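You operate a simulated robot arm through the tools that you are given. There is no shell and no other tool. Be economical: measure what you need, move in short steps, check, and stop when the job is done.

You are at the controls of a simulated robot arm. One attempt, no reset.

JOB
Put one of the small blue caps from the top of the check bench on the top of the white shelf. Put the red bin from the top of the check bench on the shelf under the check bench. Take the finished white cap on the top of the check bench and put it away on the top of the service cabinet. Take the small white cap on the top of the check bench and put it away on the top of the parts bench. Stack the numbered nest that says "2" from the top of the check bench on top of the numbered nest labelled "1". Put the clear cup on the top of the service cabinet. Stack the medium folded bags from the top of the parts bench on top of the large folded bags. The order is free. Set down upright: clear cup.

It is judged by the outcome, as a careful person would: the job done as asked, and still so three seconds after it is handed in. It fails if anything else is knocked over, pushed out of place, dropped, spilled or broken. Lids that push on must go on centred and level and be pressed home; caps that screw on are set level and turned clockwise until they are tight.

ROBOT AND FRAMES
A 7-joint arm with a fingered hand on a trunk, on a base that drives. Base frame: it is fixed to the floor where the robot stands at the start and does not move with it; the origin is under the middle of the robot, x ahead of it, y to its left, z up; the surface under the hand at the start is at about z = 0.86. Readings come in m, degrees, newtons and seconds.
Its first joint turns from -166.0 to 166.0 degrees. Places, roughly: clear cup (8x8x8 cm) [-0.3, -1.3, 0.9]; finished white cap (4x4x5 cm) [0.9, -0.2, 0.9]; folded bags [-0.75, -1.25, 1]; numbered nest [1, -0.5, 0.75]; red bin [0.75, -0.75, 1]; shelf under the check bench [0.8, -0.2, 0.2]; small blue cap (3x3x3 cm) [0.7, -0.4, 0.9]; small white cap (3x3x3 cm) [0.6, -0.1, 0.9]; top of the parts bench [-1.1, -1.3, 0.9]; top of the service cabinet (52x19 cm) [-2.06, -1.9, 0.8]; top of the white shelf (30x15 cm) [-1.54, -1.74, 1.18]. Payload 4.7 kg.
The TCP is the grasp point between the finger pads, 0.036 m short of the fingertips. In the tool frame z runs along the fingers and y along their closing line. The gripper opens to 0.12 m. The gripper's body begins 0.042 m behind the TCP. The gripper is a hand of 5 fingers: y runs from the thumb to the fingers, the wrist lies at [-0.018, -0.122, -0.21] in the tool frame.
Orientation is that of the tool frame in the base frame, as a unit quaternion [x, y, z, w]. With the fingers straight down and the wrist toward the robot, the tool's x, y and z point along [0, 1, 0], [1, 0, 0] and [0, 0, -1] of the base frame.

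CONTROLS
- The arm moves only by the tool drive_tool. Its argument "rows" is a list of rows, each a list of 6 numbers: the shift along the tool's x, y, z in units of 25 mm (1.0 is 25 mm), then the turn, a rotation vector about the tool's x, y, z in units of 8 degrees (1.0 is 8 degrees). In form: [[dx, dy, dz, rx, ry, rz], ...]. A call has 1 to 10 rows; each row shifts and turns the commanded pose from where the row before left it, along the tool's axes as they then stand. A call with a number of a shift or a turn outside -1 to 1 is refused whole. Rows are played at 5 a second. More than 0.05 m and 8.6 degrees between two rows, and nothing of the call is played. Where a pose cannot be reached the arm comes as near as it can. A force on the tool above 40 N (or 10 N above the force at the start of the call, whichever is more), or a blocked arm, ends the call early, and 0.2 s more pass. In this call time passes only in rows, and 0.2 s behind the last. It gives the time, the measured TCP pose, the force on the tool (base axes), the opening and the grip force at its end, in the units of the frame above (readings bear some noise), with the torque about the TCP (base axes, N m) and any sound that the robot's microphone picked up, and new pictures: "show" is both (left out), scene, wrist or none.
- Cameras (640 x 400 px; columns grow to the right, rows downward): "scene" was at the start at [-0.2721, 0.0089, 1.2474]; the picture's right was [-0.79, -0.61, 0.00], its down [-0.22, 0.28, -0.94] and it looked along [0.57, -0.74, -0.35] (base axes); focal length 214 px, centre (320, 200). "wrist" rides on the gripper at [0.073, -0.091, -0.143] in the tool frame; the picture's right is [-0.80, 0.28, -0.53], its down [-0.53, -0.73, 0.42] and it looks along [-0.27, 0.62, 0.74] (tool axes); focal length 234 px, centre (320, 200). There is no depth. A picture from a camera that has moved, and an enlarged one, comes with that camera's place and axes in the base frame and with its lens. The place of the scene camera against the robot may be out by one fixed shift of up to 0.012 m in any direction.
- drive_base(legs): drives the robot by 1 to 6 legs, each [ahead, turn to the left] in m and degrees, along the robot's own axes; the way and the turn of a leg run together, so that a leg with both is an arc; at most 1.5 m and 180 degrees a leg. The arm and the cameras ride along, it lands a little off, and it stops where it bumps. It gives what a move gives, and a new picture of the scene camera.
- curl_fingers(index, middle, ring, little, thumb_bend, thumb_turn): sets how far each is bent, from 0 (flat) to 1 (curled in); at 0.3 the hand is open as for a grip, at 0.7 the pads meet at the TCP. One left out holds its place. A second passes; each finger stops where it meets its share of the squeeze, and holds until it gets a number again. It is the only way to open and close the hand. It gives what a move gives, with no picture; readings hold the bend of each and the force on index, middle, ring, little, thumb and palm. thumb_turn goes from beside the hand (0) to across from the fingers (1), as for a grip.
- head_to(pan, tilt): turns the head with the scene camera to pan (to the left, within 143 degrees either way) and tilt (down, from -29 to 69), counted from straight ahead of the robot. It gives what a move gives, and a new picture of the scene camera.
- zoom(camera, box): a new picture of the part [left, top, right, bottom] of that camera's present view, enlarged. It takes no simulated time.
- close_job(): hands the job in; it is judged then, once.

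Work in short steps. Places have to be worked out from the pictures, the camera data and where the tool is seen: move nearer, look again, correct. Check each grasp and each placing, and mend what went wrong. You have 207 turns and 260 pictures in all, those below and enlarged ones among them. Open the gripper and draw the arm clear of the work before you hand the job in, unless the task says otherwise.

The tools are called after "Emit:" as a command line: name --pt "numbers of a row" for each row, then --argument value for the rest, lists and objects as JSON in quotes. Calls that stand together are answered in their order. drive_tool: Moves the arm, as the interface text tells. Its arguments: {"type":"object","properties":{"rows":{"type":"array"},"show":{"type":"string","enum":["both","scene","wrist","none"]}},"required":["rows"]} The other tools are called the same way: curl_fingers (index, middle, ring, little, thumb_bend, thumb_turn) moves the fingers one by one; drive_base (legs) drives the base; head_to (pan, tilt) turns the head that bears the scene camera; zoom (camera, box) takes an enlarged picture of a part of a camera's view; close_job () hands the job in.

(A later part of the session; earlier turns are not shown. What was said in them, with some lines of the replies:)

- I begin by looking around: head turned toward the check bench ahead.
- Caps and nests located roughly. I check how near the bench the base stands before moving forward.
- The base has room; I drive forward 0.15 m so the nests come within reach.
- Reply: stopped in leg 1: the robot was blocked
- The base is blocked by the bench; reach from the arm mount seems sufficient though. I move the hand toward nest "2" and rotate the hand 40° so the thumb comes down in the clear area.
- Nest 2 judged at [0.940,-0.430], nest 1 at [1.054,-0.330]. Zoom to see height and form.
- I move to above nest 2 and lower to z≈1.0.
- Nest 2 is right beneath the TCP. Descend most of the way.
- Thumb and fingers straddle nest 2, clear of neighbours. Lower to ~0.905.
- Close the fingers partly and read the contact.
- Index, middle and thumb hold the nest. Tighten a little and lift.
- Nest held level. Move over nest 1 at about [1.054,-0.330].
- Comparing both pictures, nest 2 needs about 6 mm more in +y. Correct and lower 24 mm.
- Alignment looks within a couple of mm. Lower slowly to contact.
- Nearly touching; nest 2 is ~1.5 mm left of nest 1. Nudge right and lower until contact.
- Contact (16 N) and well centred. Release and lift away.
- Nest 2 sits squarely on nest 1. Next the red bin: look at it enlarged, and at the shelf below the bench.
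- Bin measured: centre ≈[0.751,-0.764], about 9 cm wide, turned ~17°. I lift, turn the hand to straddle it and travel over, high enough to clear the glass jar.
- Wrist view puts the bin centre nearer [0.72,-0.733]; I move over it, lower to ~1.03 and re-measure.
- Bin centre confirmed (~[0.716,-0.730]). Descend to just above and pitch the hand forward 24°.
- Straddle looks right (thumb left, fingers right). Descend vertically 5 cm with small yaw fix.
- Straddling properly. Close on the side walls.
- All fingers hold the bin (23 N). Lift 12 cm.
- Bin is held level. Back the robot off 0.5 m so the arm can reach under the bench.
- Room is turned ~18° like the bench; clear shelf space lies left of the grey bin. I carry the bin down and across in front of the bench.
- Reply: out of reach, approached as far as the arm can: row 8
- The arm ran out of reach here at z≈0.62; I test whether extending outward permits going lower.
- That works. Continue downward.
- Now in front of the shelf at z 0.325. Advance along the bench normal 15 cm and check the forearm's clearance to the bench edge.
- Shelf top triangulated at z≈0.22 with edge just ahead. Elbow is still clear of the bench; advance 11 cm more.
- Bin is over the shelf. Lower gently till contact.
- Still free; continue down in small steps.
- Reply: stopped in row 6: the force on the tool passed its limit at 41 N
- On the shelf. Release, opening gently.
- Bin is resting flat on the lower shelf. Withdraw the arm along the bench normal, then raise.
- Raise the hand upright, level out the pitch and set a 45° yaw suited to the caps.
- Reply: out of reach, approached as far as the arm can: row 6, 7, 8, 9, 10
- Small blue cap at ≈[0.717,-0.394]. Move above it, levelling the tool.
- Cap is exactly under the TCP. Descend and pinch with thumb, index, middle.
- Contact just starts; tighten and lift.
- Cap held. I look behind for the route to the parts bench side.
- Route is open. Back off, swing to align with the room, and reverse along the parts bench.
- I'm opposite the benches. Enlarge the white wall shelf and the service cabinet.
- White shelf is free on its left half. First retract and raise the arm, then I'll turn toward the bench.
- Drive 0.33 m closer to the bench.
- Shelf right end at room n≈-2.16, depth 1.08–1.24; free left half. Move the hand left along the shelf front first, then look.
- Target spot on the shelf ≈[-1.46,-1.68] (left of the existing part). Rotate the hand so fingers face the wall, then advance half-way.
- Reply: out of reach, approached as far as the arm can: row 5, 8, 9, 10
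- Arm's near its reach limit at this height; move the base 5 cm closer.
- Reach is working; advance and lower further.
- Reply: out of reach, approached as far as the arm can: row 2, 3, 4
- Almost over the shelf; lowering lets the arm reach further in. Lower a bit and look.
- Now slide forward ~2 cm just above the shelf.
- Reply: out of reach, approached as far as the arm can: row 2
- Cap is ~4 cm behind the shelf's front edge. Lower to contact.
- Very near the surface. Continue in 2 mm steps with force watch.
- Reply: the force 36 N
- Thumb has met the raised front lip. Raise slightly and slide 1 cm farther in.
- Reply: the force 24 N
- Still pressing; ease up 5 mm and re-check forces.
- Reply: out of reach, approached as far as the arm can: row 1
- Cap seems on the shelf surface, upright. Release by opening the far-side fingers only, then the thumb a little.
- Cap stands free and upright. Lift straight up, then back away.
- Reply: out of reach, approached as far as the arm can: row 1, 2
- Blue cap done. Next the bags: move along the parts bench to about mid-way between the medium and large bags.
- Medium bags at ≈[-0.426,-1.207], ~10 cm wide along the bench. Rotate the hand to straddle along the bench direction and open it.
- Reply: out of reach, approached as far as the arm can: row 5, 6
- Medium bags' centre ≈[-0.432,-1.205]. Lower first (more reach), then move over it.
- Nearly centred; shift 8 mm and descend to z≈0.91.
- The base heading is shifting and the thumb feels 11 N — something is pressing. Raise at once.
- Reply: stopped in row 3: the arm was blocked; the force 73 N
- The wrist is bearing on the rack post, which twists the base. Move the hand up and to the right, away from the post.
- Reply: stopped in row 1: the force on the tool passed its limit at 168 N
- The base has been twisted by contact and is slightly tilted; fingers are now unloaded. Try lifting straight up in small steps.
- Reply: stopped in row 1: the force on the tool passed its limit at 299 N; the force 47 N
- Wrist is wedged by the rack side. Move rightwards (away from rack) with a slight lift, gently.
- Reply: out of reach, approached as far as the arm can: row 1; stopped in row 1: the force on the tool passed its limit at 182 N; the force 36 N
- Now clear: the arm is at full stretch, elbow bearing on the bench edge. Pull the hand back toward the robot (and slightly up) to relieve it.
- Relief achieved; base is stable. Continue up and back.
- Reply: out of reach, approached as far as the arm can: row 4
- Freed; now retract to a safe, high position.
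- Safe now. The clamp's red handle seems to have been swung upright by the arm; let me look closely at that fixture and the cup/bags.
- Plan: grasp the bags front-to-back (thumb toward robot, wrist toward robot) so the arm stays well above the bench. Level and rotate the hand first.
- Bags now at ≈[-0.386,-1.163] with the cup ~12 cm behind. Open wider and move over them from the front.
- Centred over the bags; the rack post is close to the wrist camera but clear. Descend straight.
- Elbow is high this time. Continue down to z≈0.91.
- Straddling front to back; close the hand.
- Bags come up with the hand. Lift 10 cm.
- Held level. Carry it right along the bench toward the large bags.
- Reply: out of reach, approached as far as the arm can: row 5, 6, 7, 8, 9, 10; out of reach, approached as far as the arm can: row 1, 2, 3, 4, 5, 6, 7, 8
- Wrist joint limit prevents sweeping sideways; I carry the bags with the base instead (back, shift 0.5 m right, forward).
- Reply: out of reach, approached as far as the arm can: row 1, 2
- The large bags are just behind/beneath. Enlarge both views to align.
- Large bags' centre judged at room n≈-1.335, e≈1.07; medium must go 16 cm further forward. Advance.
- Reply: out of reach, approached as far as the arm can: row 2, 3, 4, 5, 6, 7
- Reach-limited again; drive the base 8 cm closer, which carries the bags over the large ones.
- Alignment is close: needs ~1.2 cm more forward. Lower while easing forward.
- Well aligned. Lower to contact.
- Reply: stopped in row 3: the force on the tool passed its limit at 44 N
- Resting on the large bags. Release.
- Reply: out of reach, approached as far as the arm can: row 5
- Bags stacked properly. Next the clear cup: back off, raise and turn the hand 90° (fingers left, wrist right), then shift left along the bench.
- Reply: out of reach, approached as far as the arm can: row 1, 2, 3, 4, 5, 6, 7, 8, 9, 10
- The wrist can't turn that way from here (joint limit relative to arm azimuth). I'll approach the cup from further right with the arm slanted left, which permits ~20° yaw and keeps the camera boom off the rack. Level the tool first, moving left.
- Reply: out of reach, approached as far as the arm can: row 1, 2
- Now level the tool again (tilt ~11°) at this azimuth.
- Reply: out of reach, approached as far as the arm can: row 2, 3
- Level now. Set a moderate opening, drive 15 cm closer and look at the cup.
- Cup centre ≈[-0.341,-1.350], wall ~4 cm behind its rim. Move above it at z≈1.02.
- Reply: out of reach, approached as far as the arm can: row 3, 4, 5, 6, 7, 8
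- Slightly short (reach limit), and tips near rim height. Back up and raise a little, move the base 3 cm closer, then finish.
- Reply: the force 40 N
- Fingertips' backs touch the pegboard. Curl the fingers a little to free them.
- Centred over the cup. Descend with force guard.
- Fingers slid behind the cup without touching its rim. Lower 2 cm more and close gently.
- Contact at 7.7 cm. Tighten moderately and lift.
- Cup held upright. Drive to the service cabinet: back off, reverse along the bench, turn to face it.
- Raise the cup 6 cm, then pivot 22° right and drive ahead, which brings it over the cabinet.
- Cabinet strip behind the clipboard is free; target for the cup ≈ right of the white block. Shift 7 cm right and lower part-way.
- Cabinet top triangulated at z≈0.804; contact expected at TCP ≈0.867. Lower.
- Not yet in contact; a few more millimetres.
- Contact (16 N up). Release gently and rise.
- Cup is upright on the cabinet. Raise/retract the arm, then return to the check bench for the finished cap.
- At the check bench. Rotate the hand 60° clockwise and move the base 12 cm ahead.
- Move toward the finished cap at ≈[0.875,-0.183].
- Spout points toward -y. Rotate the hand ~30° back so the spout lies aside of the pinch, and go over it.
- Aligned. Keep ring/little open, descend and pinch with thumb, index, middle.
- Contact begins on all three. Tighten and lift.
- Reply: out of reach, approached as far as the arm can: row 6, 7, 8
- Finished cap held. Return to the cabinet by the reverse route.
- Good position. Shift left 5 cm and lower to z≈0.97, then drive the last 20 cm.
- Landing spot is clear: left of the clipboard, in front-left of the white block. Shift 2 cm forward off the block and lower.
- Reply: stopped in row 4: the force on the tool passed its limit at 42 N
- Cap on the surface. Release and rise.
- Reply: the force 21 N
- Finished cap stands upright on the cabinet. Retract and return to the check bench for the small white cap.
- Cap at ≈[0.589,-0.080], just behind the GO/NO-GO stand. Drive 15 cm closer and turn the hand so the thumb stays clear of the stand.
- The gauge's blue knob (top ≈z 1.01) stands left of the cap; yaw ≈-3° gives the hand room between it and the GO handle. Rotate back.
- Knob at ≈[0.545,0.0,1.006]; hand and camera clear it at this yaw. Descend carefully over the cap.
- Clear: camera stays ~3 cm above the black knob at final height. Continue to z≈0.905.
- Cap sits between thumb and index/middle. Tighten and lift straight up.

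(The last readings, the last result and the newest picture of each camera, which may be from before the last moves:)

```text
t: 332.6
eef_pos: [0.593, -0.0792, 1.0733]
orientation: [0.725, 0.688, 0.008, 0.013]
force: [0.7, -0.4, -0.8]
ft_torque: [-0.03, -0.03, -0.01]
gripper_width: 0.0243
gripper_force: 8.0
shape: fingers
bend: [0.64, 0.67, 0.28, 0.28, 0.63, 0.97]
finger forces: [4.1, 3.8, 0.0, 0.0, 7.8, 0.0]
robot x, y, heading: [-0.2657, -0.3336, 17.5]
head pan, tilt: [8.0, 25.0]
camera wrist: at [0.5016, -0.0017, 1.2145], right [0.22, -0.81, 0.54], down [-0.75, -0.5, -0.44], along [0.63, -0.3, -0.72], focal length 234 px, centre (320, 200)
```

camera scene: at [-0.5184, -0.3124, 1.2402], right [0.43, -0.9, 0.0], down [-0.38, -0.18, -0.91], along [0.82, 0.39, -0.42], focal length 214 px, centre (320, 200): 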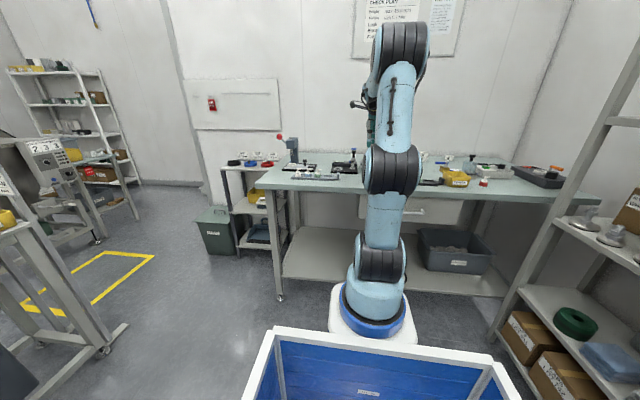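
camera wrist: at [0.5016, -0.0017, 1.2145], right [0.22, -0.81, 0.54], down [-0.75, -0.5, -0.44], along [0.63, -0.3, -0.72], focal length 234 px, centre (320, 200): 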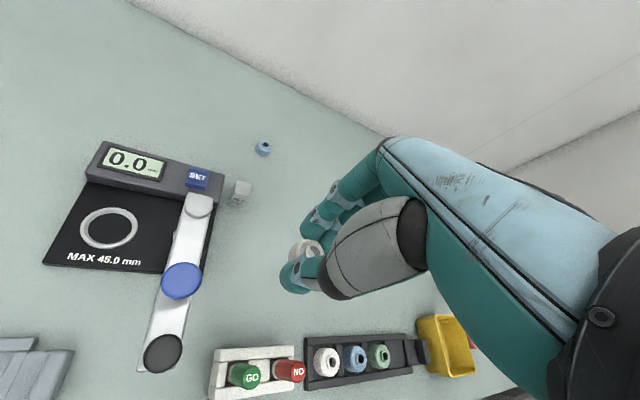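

Small white cap held. Back away, retract the arm a little, then swing round to the parts bench's empty left end.

Emit:
drive_base --legs '[[-0.2, 0]]'

Emit:
drive_tool --pt "0 -0.9 -0.2 0 0 0.3" --pt "0 -0.9 -0.2 0 0 0.3" --pt "0 -0.9 -0.2 0 0 0.3" --pt "0 -0.9 -0.2 0 0 0" --show "none"

Emit:
drive_base --legs '[[0, -30], [-0.4, 0], [0, -59], [0.08, 0]]'

Emit:
zoom --camera "wrist" --box '[0, 0, 640, 400]'

```text
t: 334.2
eef_pos: [0.3992, -0.1388, 1.0733]
orientation: [0.724, 0.689, 0.008, 0.013]
force: [-0.2, -0.2, 0.2]
ft_torque: [0.0, 0.03, 0.0]
gripper_width: 0.0244
gripper_force: 7.9
shape: fingers
bend: [0.64, 0.67, 0.28, 0.28, 0.63, 0.97]
finger forces: [4.1, 3.8, 0.1, 0.0, 7.8, 0.1]
robot x, y, heading: [-0.458, -0.3948, 17.4]
head pan, tilt: [8.0, 25.0]
camera scene: at [-0.7119, -0.3736, 1.2402], right [0.43, -0.9, 0.0], down [-0.38, -0.18, -0.91], along [0.82, 0.39, -0.42], focal length 214 px, centre (320, 200)
```

scene: 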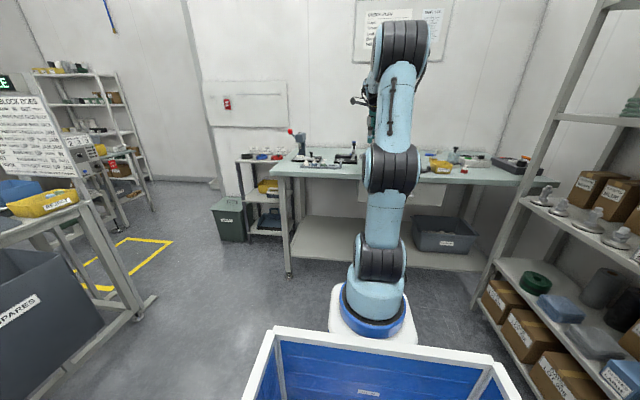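

```text
t: 335.2
eef_pos: [0.3108, -0.1283, 1.0905]
orientation: [0.767, 0.642, 0.008, 0.013]
force: [0.4, -0.1, -0.3]
ft_torque: [0.0, 0.01, -0.01]
gripper_width: 0.0243
gripper_force: 8.0
shape: fingers
bend: [0.64, 0.67, 0.28, 0.28, 0.63, 0.97]
finger forces: [4.1, 3.8, 0.0, 0.1, 7.9, 0.0]
robot x, y, heading: [-0.4591, -0.3932, 17.7]
head pan, tilt: [8.0, 25.0]
```

```text
t: 342.4
eef_pos: [-0.5518, -1.1472, 1.0906]
orientation: [0.997, -0.081, -0.001, 0.016]
force: [-0.6, 1.6, -0.4]
ft_torque: [0.01, -0.01, -0.01]
gripper_width: 0.0242
gripper_force: 8.2
shape: fingers
bend: [0.64, 0.67, 0.28, 0.28, 0.63, 0.97]
finger forces: [4.0, 3.9, 0.0, 0.0, 7.7, 0.0]
robot x, y, heading: [-0.8268, -0.3816, -71.8]
head pan, tilt: [8.0, 25.0]
camera scene: at [-0.8112, -0.1258, 1.2402], right [-0.9, -0.44, 0.0], down [-0.19, 0.38, -0.91], along [0.4, -0.81, -0.42], focal length 214 px, centre (320, 200)
```

scene: 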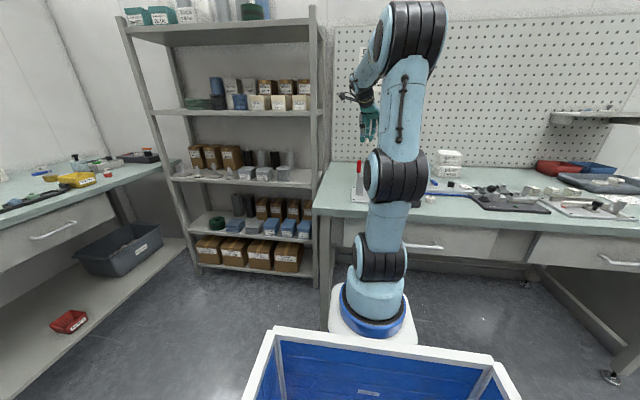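

```text
1.00 times, centred on (320, 200) of wrist (not enlarged: the box is as wide or as high as the picture)
camera zoom: at [-0.4638, -1.0655, 1.232], right [-0.83, -0.13, 0.54], down [-0.41, 0.8, -0.45], along [-0.37, -0.59, -0.72], focal length 234 px, centre (320, 200)
```

zoom: 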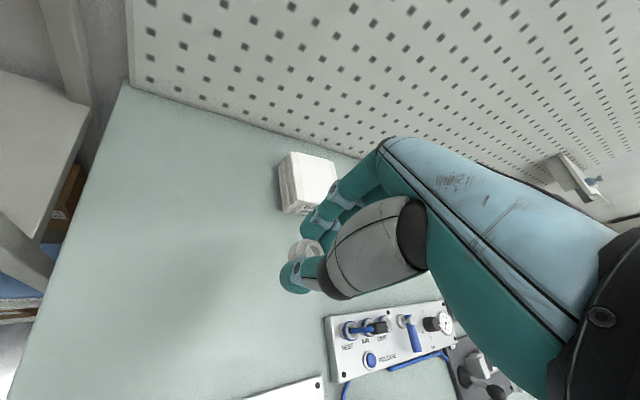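

Plenty of empty bench to the left. Move 9 cm left and lower.

Emit:
drive_tool --pt "0.92 -0.08 0.5 0.1 0 0" --pt "0.92 -0.08 0.5 0.1 0 0" --pt "0.92 -0.08 0.5 0 0 0" --pt "0.92 -0.08 0.5 0 0 0" --pt "0 0 0.9 0 0 0" --pt "0 0 0.9 0 0 0" --pt "0 0 0.9 0 0 0" --pt "0 0 0.9 0 0 0" --pt "0 0 0.5 0 0 0" --show "wrist"

```text
t: 344.4
eef_pos: [-0.4607, -1.1569, 0.9376]
orientation: [0.997, -0.081, -0.002, 0.001]
force: [0.4, 0.2, -0.1]
ft_torque: [-0.02, 0.02, -0.02]
gripper_width: 0.0241
gripper_force: 7.8
shape: fingers
bend: [0.65, 0.67, 0.28, 0.28, 0.63, 0.97]
finger forces: [3.9, 4.0, 0.0, 0.1, 7.6, 0.1]
robot x, y, heading: [-0.8249, -0.3873, -71.5]
head pan, tilt: [8.0, 25.0]
camera wrist: at [-0.3739, -1.0787, 1.0813], right [-0.84, -0.14, 0.53], down [-0.41, 0.81, -0.42], along [-0.37, -0.57, -0.74], focal length 234 px, centre (320, 200)
```

wrist: 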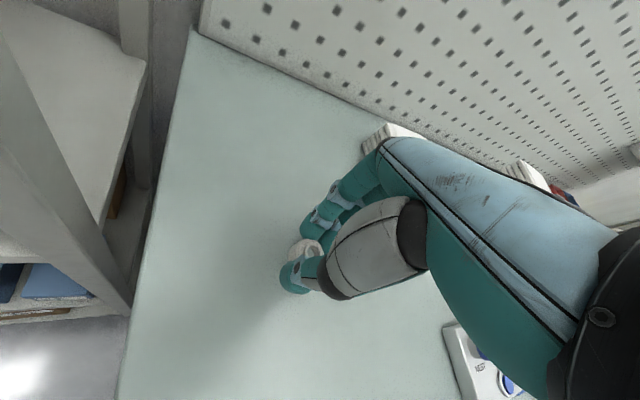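

Clear spot. Lower to contact gently.

Emit:
drive_tool --pt "0 0 0.5 0 0 0" --pt "0 0 0.4 0 0 0" --pt "0 0 0.15 0 0 0" --pt "0 0 0.12 0 0 0" --pt "0 0 0.12 0 0 0" --pt "0 0 0.12 0 0 0" --show "none"

```text
t: 345.8
eef_pos: [-0.4599, -1.1559, 0.9032]
orientation: [0.997, -0.08, -0.001, 0.001]
force: [-1.3, 0.2, 4.6]
ft_torque: [0.06, 0.01, -0.03]
gripper_width: 0.0239
gripper_force: 8.3
shape: fingers
bend: [0.64, 0.67, 0.28, 0.28, 0.63, 0.97]
finger forces: [4.2, 4.7, 0.0, 0.0, 7.8, 0.0]
robot x, y, heading: [-0.8279, -0.3818, -71.7]
head pan, tilt: [8.0, 25.0]
```

Light contact (4.6 N). Release and rise, then check the cap.

Emit:
curl_fingers --index 0.5 --middle 0.5 --thumb_bend 0.48

Emit:
drive_tool --pt "0 0 -0.5 0 0 0" --pt "0 0 -0.9 0 0 0" --pt "0 0 -0.9 0 0 0" --pt "0 0 -0.9 0 0 0" --pt "0 0 -0.9 0 0 0" --pt "0 -0.5 -0.9 0 0 0" --show "wrist"

Emit:
zoom --camera "scene" --box '[310, 110, 430, 230]'

```text
t: 346.8
eef_pos: [-0.4613, -1.156, 0.9022]
orientation: [0.997, -0.081, -0.001, 0.001]
force: [-0.5, -0.1, -0.3]
ft_torque: [-0.03, 0.02, 0.02]
gripper_width: 0.0653
gripper_force: 0.2
shape: fingers
bend: [0.5, 0.5, 0.28, 0.28, 0.48, 0.97]
finger forces: [0.1, 0.0, 0.0, 0.0, 0.1, 0.0]
robot x, y, heading: [-0.8243, -0.3863, -71.9]
head pan, tilt: [8.0, 25.0]
```

```text
t: 348.2
eef_pos: [-0.4578, -1.1427, 1.0286]
orientation: [0.997, -0.081, -0.002, 0.001]
force: [0.3, 0.3, -0.3]
ft_torque: [0.0, -0.01, 0.0]
gripper_width: 0.0657
gripper_force: 0.1
shape: fingers
bend: [0.5, 0.5, 0.28, 0.28, 0.48, 0.97]
finger forces: [0.0, 0.1, 0.0, 0.1, 0.0, 0.0]
robot x, y, heading: [-0.829, -0.3875, -71.9]
head pan, tilt: [8.0, 25.0]
camera wrist: at [-0.3706, -1.0648, 1.1723], right [-0.84, -0.14, 0.53], down [-0.41, 0.81, -0.42], along [-0.37, -0.57, -0.74], focal length 234 px, centre (320, 200)
```

wrist: 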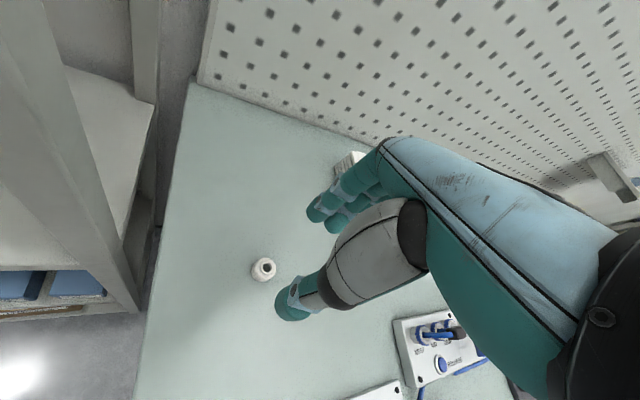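

```text
3.33 times, centred on (370, 170) of scene
camera zoom: at [-0.8111, -0.126, 1.2402], right [-0.9, -0.44, 0.0], down [-0.19, 0.38, -0.91], along [0.4, -0.81, -0.42], focal length 715 px, centre (153, 300)
```

zoom: 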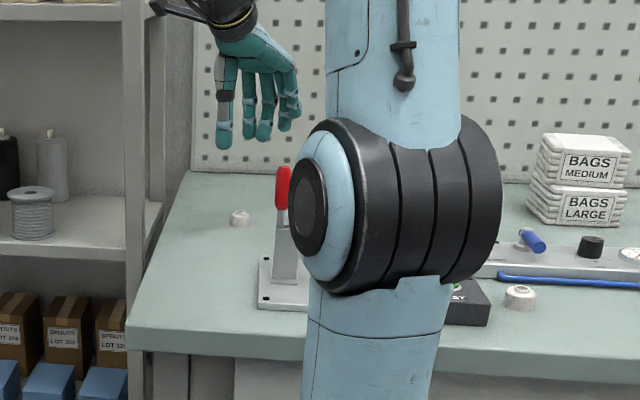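

All seven jobs are placed. The clamp's red handle that my arm swung upright should go back to its former slanted position; I close the fist and position it to the right of the handle, high.

Emit:
curl_fingers --index 0.68 --middle 0.68 --ring 0.68 --little 0.68 --thumb_bend 0.66

Emit:
drive_tool --pt "0 0 -0.8 0 0 0" --pt "-0.96 0.5 -0.6 0 0 0" --pt "-0.96 0.5 -0.6 0 0 0" --pt "-0.96 0.5 -0.6 0 0 0" --pt "-0.96 0.5 -0.4 0 0 0" --pt "-0.96 0.5 0 0 0 0" --show "none"

Emit:
drive_base --legs '[[-0.2, 0]]'

Emit:
zoom --camera "scene" --box '[310, 90, 430, 210]'

```text
t: 349.2
eef_pos: [-0.4579, -1.1432, 1.0288]
orientation: [0.997, -0.081, -0.002, 0.001]
force: [-0.6, -0.6, -0.6]
ft_torque: [0.04, 0.0, 0.02]
gripper_width: 0.0132
gripper_force: 0.0
shape: fingers
bend: [0.68, 0.68, 0.68, 0.68, 0.66, 0.97]
finger forces: [0.0, 0.0, 0.1, 0.1, 0.1, 0.0]
robot x, y, heading: [-0.8257, -0.3827, -72.1]
head pan, tilt: [8.0, 25.0]
```

```text
t: 350.6
eef_pos: [-0.5839, -1.1832, 1.1021]
orientation: [0.997, -0.08, -0.001, 0.002]
force: [-1.2, 0.6, 0.1]
ft_torque: [-0.01, -0.02, 0.01]
gripper_width: 0.0129
gripper_force: 0.0
shape: fingers
bend: [0.68, 0.68, 0.68, 0.68, 0.66, 0.98]
finger forces: [0.0, 0.1, 0.0, 0.1, 0.0, 0.1]
robot x, y, heading: [-0.8252, -0.3831, -71.9]
head pan, tilt: [8.0, 25.0]
```

```text
t: 352.2
eef_pos: [-0.6454, -0.9938, 1.1025]
orientation: [0.997, -0.08, 0.0, 0.002]
force: [0.3, -0.2, -0.2]
ft_torque: [-0.01, 0.0, 0.02]
gripper_width: 0.0135
gripper_force: 0.0
shape: fingers
bend: [0.68, 0.68, 0.68, 0.68, 0.66, 0.98]
finger forces: [0.0, 0.1, 0.0, 0.0, 0.0, 0.1]
robot x, y, heading: [-0.8889, -0.1942, -71.7]
head pan, tilt: [8.0, 25.0]
camera scene: at [-0.8747, 0.0651, 1.2402], right [-0.9, -0.44, 0.0], down [-0.19, 0.38, -0.91], along [0.4, -0.81, -0.42], focal length 214 px, centre (320, 200)
```

scene: 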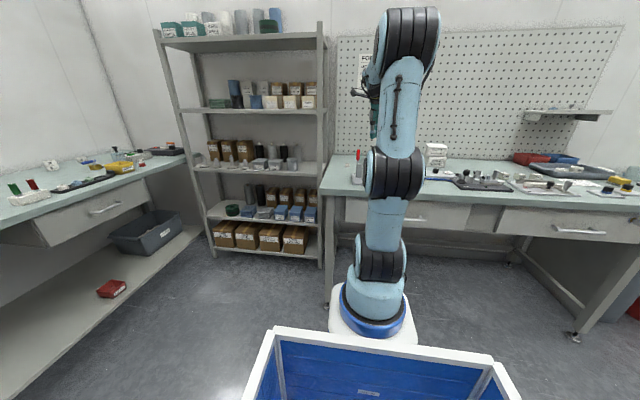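

```text
3.33 times, centred on (370, 150) of scene
camera zoom: at [-0.8747, 0.0651, 1.2402], right [-0.9, -0.44, 0.0], down [-0.19, 0.38, -0.91], along [0.4, -0.81, -0.42], focal length 715 px, centre (153, 367)
```

zoom: 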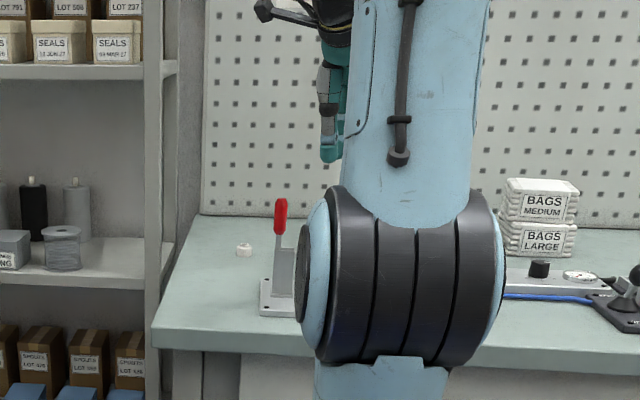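

Emit:
drive_tool --pt "0 0 0.8 0 0 0" --pt "0 0 0.8 0 0 0" --pt "0 0 0.8 0 0 0" --pt "0 0 0.8 0 0 0" --show "wrist"

```text
t: 353.2
eef_pos: [-0.6478, -0.9929, 1.0214]
orientation: [0.997, -0.081, 0.0, 0.002]
force: [-1.0, 0.2, 0.6]
ft_torque: [-0.05, 0.03, -0.02]
gripper_width: 0.0131
gripper_force: 0.0
shape: fingers
bend: [0.68, 0.68, 0.68, 0.68, 0.66, 0.98]
finger forces: [0.0, 0.0, 0.1, 0.0, 0.0, 0.0]
robot x, y, heading: [-0.8896, -0.1924, -71.6]
head pan, tilt: [8.0, 25.0]
camera wrist: at [-0.561, -0.9149, 1.1658], right [-0.84, -0.15, 0.53], down [-0.41, 0.81, -0.43], along [-0.36, -0.57, -0.73], focal length 234 px, centre (320, 200)
```

wrist: 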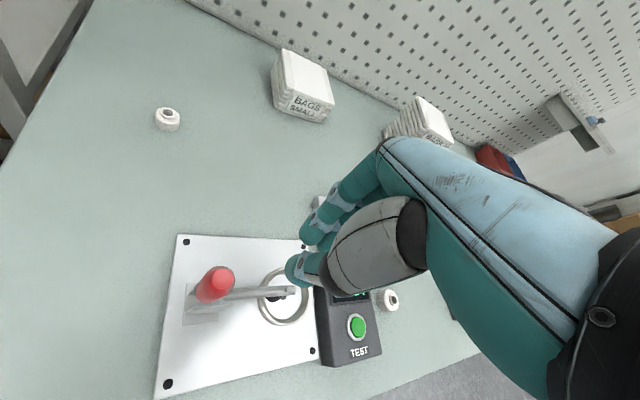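

The clamp must originally have been open (handle slanted left, arm raised). I'll push the handle left with just the index finger: curl the others away and shift the index into the handle's plane.

Emit:
curl_fingers --index 0.5 --middle 1.0 --ring 1.0 --little 1.0 --thumb_bend 0.1

Emit:
drive_tool --pt "-0.37 -0.71 0 0 0 0" --pt "-0.37 -0.71 0 0 0 0" --pt "-0.37 -0.71 0 0 0 0" --show "wrist"

```text
t: 354.2
eef_pos: [-0.6474, -0.9937, 1.0214]
orientation: [0.997, -0.079, -0.002, 0.002]
force: [0.3, 0.4, 0.0]
ft_torque: [0.0, 0.03, -0.02]
gripper_width: 0.1115
gripper_force: 0.1
shape: fingers
bend: [0.5, 1.0, 1.0, 1.0, 0.1, 0.98]
finger forces: [0.1, 0.0, 0.0, 0.1, 0.0, 0.0]
robot x, y, heading: [-0.8869, -0.1922, -71.6]
head pan, tilt: [8.0, 25.0]
```

```text
t: 355.0
eef_pos: [-0.6653, -0.9374, 1.0217]
orientation: [0.997, -0.08, -0.003, 0.001]
force: [-0.3, -0.6, 0.1]
ft_torque: [0.0, -0.01, 0.0]
gripper_width: 0.1115
gripper_force: 0.2
shape: fingers
bend: [0.5, 1.0, 1.0, 1.0, 0.1, 0.98]
finger forces: [0.1, 0.0, 0.0, 0.1, 0.0, 0.0]
robot x, y, heading: [-0.8869, -0.193, -71.8]
head pan, tilt: [8.0, 25.0]
camera wrist: at [-0.5793, -0.8595, 1.166], right [-0.84, -0.15, 0.53], down [-0.41, 0.81, -0.42], along [-0.36, -0.57, -0.74], focal length 234 px, centre (320, 200)
```

wrist: 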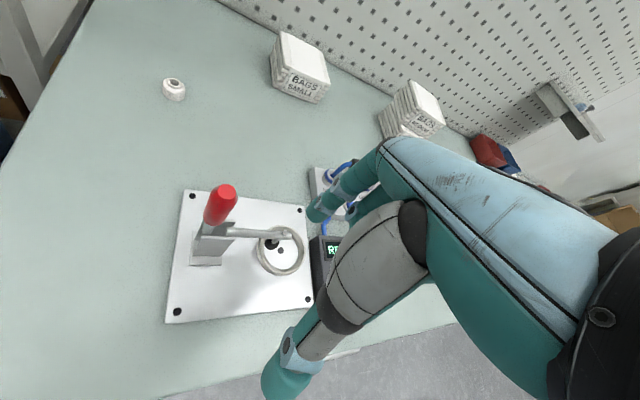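

Index is in the handle's plane, ~5 cm to its right. Push left in steps under force guard.

Emit:
drive_tool --pt "0.8 -0.42 0 0 0 0" --pt "0.8 -0.42 0 0 0 0" --pt "0.45 -0.23 0.1 0 0 0" --pt "0.45 -0.23 0.1 0 0 0" --pt "0.45 -0.23 0.1 0 0 0" --show "wrist"

```text
t: 356.2
eef_pos: [-0.586, -0.9094, 1.0144]
orientation: [0.997, -0.081, -0.002, 0.002]
force: [-1.7, -0.7, 1.3]
ft_torque: [-0.06, 0.0, -0.03]
gripper_width: 0.1125
gripper_force: 0.4
shape: fingers
bend: [0.49, 1.0, 1.0, 1.0, 0.1, 0.98]
finger forces: [1.1, 0.1, 0.0, 0.0, 0.0, 0.0]
robot x, y, heading: [-0.892, -0.1928, -71.9]
head pan, tilt: [8.0, 25.0]
camera wrist: at [-0.4998, -0.8321, 1.1583], right [-0.84, -0.14, 0.53], down [-0.41, 0.81, -0.43], along [-0.36, -0.57, -0.74], focal length 234 px, centre (320, 200)
```

wrist: 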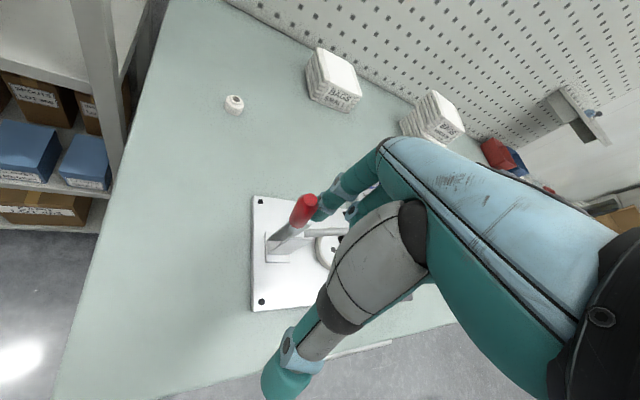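

Index just touching the handle. Continue pushing.

Emit:
drive_tool --pt "0.45 -0.23 0.1 0 0 0" --pt "0.45 -0.23 0.1 0 0 0" --pt "0.45 -0.23 0.15 0 0 0" --pt "0.45 -0.23 0.15 0 0 0" --show "wrist"

```text
t: 357.2
eef_pos: [-0.54, -0.8942, 1.0026]
orientation: [0.997, -0.081, -0.001, 0.003]
force: [-11.0, 0.5, 9.3]
ft_torque: [-0.42, 0.41, -0.43]
gripper_width: 0.1145
gripper_force: 6.8
shape: fingers
bend: [0.48, 1.0, 1.0, 1.0, 0.1, 0.98]
finger forces: [13.4, 0.0, 0.0, 0.1, 0.0, 0.0]
robot x, y, heading: [-0.889, -0.1936, -71.6]
head pan, tilt: [8.0, 25.0]
camera wrist: at [-0.4544, -0.8163, 1.1469], right [-0.84, -0.14, 0.53], down [-0.41, 0.81, -0.43], along [-0.37, -0.57, -0.73], focal length 234 px, centre (320, 200)
```

wrist: 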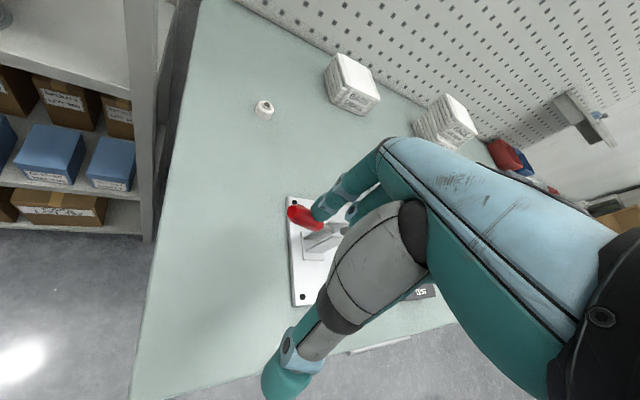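

The handle has swung left to a slanted position again. Withdraw the finger (up and right) and look.

Emit:
drive_tool --pt "-0.3 0.15 -0.6 0 0 0" --pt "0 0 -0.9 0 0 0" --pt "0 0 -0.9 0 0 0" --pt "-0.5 0.3 -0.9 0 0 0" --pt "-0.8 0.4 -0.5 0 0 0" --show "wrist"

Emit:
zoom --camera "scene" --box '[310, 130, 390, 210]'

```text
t: 358.4
eef_pos: [-0.5815, -0.9079, 1.097]
orientation: [0.997, -0.081, -0.002, 0.001]
force: [0.3, -1.4, -0.5]
ft_torque: [0.0, 0.0, 0.04]
gripper_width: 0.1117
gripper_force: 0.0
shape: fingers
bend: [0.5, 1.0, 1.0, 1.0, 0.1, 0.98]
finger forces: [0.0, 0.1, 0.2, 0.1, 0.0, 0.0]
robot x, y, heading: [-0.8889, -0.193, -71.6]
head pan, tilt: [8.0, 25.0]
camera wrist: at [-0.4945, -0.8304, 1.2409], right [-0.84, -0.15, 0.53], down [-0.41, 0.81, -0.42], along [-0.36, -0.57, -0.74], focal length 234 px, centre (320, 200)
```

wrist: 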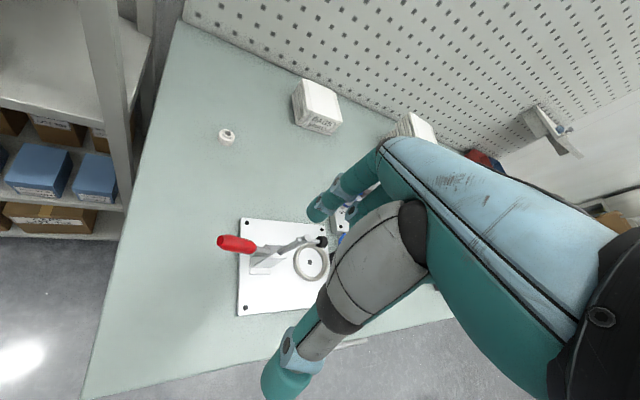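

```text
5.00 times, centred on (350, 170) of scene
camera zoom: at [-0.8746, 0.065, 1.2402], right [-0.9, -0.44, 0.0], down [-0.19, 0.38, -0.91], along [0.4, -0.81, -0.42], focal length 1072 px, centre (170, 350)
```

zoom: 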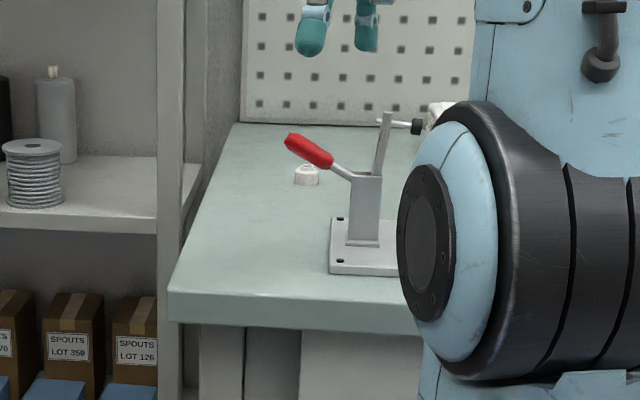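

Handle and clamp arm are back in the open position. Open the hand and back clear, with a last look at the room.

Emit:
curl_fingers --index 0.3 --middle 0.3 --ring 0.3 --little 0.3 --thumb_bend 0.3

Emit:
drive_base --legs '[[-0.4, 0]]'

Emit:
head_to --pan -30 --tilt 15

Emit:
zoom --camera "scene" --box '[240, 110, 440, 235]'

```text
t: 359.4
eef_pos: [-0.5812, -0.9086, 1.0963]
orientation: [0.997, -0.08, -0.002, 0.002]
force: [0.0, 0.7, 0.1]
ft_torque: [0.0, -0.01, -0.03]
gripper_width: 0.1226
gripper_force: 0.0
shape: fingers
bend: [0.3, 0.3, 0.3, 0.3, 0.3, 0.98]
finger forces: [0.0, 0.0, 0.0, 0.0, 0.0, 0.1]
robot x, y, heading: [-0.8905, -0.1956, -71.4]
head pan, tilt: [8.0, 25.0]
```

```text
t: 361.8
eef_pos: [-0.7159, -0.5714, 1.0945]
orientation: [0.996, -0.09, -0.002, 0.0]
force: [-0.7, 0.0, -1.3]
ft_torque: [0.03, -0.03, 0.0]
gripper_width: 0.1224
gripper_force: 0.1
shape: fingers
bend: [0.3, 0.3, 0.3, 0.3, 0.3, 0.98]
finger forces: [0.0, 0.1, 0.0, 0.0, 0.0, 0.0]
robot x, y, heading: [-1.0139, 0.1497, -72.7]
head pan, tilt: [8.0, 25.0]
stopped in leg 1: the robot was blocked; the commanded pose is now the measured one
camera scene: at [-0.9929, 0.4063, 1.2402], right [-0.91, -0.42, 0.0], down [-0.18, 0.38, -0.91], along [0.38, -0.82, -0.42], focal length 214 px, centre (320, 200)
```

scene: 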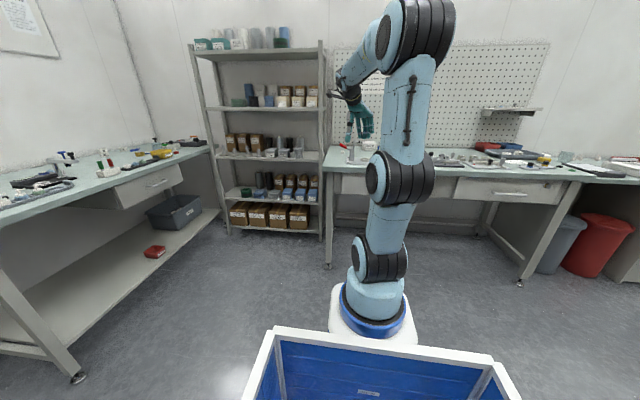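

```text
t: 362.8
eef_pos: [-0.7161, -0.5717, 1.0953]
orientation: [0.996, -0.09, -0.002, 0.0]
force: [0.6, 0.2, 0.0]
ft_torque: [-0.01, 0.02, 0.01]
gripper_width: 0.1222
gripper_force: 0.1
shape: fingers
bend: [0.3, 0.3, 0.3, 0.3, 0.3, 0.98]
finger forces: [0.1, 0.1, 0.0, 0.0, 0.0, 0.0]
robot x, y, heading: [-1.0143, 0.1464, -72.9]
head pan, tilt: [-30.0, 15.0]
camera scene: at [-1.0527, 0.3988, 1.2564], right [-0.97, 0.22, 0.0], down [0.06, 0.25, -0.97], along [-0.22, -0.94, -0.26], focal length 214 px, centre (320, 200)
```

scene: 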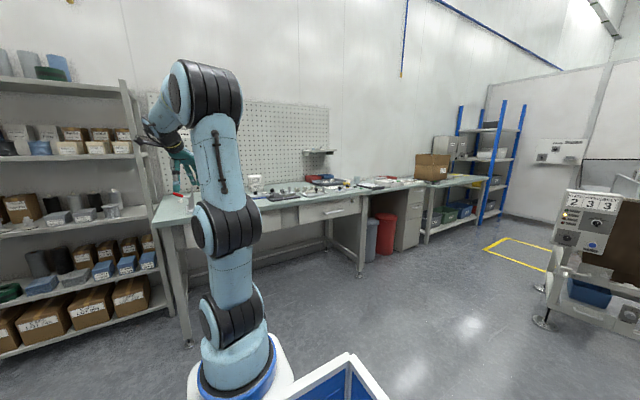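

```text
3.20 times, centred on (340, 172) of scene
camera zoom: at [-1.0527, 0.3988, 1.2564], right [-0.97, 0.22, 0.0], down [0.06, 0.25, -0.97], along [-0.22, -0.94, -0.26], focal length 686 px, centre (256, 288)
```

zoom: 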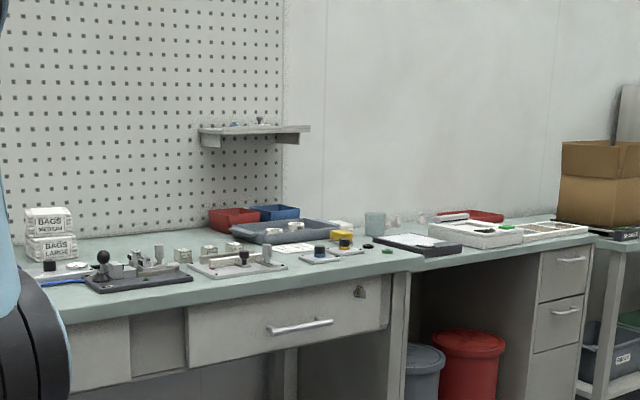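

The base touched something behind when backing. Pull forward 10 cm and look back to check.

Emit:
drive_base --legs '[[0.1, 0]]'

Emit:
head_to --pan -143 --tilt 35

Emit:
head_to --pan 143 --tilt 35

```text
t: 364.0
eef_pos: [-0.6857, -0.6677, 1.0958]
orientation: [0.996, -0.092, -0.001, 0.001]
force: [0.2, 0.3, -0.4]
ft_torque: [0.0, 0.03, 0.03]
gripper_width: 0.1225
gripper_force: 0.1
shape: fingers
bend: [0.3, 0.3, 0.3, 0.3, 0.3, 0.98]
finger forces: [0.1, 0.0, 0.0, 0.0, 0.0, 0.1]
robot x, y, heading: [-0.9854, 0.0488, -73.0]
head pan, tilt: [-30.0, 15.0]
camera scene: at [-1.0232, 0.3028, 1.2564], right [-0.97, 0.23, 0.0], down [0.06, 0.25, -0.97], along [-0.22, -0.94, -0.26], focal length 214 px, centre (320, 200)
```

scene: 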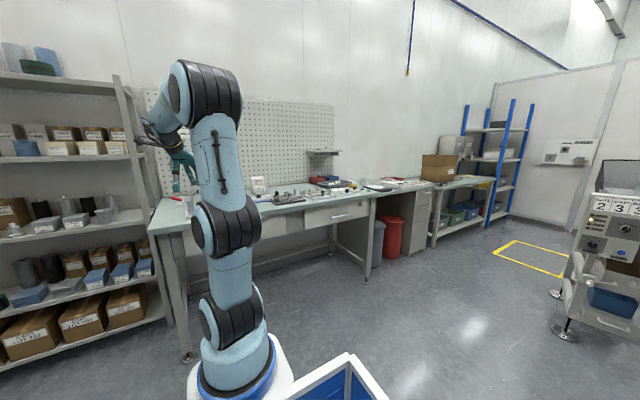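

```text
t: 365.9
eef_pos: [-0.6871, -0.6689, 1.0955]
orientation: [0.996, -0.091, -0.002, 0.002]
force: [-0.5, -0.2, -0.8]
ft_torque: [0.03, -0.03, 0.01]
gripper_width: 0.1225
gripper_force: 0.0
shape: fingers
bend: [0.3, 0.3, 0.3, 0.3, 0.3, 0.98]
finger forces: [0.0, 0.1, 0.0, 0.0, 0.0, 0.0]
robot x, y, heading: [-0.984, 0.0509, -73.1]
head pan, tilt: [-143.0, 35.0]
camera scene: at [-1.0732, 0.4456, 1.2244], right [0.59, 0.81, 0.0], down [0.46, -0.34, -0.82], along [-0.66, 0.48, -0.57], focal length 214 px, centre (320, 200)
```

scene: 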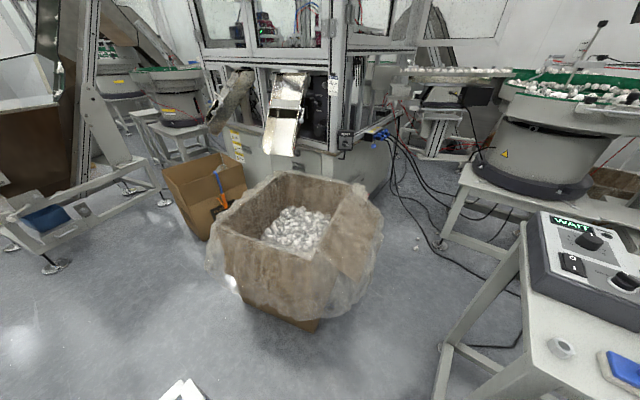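

```text
t: 369.8
eef_pos: [-0.6867, -0.6693, 1.0954]
orientation: [0.996, -0.091, -0.001, 0.001]
force: [1.0, 0.4, -0.2]
ft_torque: [-0.02, 0.02, 0.04]
gripper_width: 0.1224
gripper_force: 0.0
shape: fingers
bend: [0.3, 0.3, 0.3, 0.3, 0.3, 0.98]
finger forces: [0.0, 0.0, 0.0, 0.0, 0.0, 0.0]
robot x, y, heading: [-0.9829, 0.0499, -73.0]
head pan, tilt: [143.0, 35.0]
camera scene: at [-0.9718, 0.4764, 1.2244], right [0.94, -0.34, 0.0], down [-0.2, -0.54, -0.82], along [0.28, 0.77, -0.57], focal length 214 px, centre (320, 200)
```

scene: 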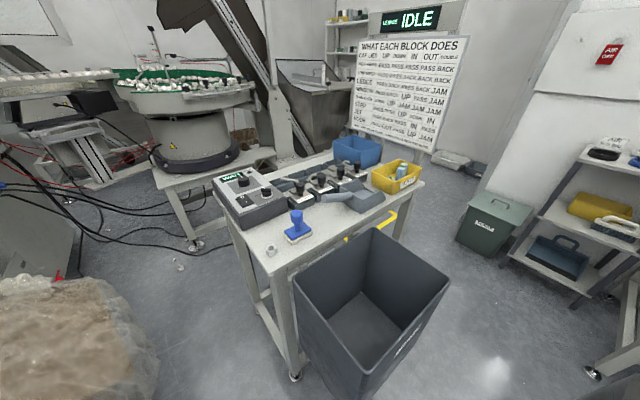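

The base only touched the square-on SPARES bin, and it still stands upright in line with the room. Everything is placed, the hand is open and clear of the work, so I'm handing in.

Emit:
close_job

```text
The job is handed in.
```

I did all seven parts of the job and handed it in, but there were three bumps along the way:

- **Medium bags and clamp:** My first try at lifting the medium bags pressed the arm against the rack and bench edge. It pushed the bags along the bench and swung the toggle clamp's red handle upright. I then stacked the bags and pushed the handle back to what looks like its original open position.
- **SPARES bin:** When I backed clear at the end, the base stopped against the SPARES bin. It looked upright and square afterwards, but I couldn't compare its exact position with the start.
- **Check bench:** The base also bumped the check bench near the start. I saw nothing shift.
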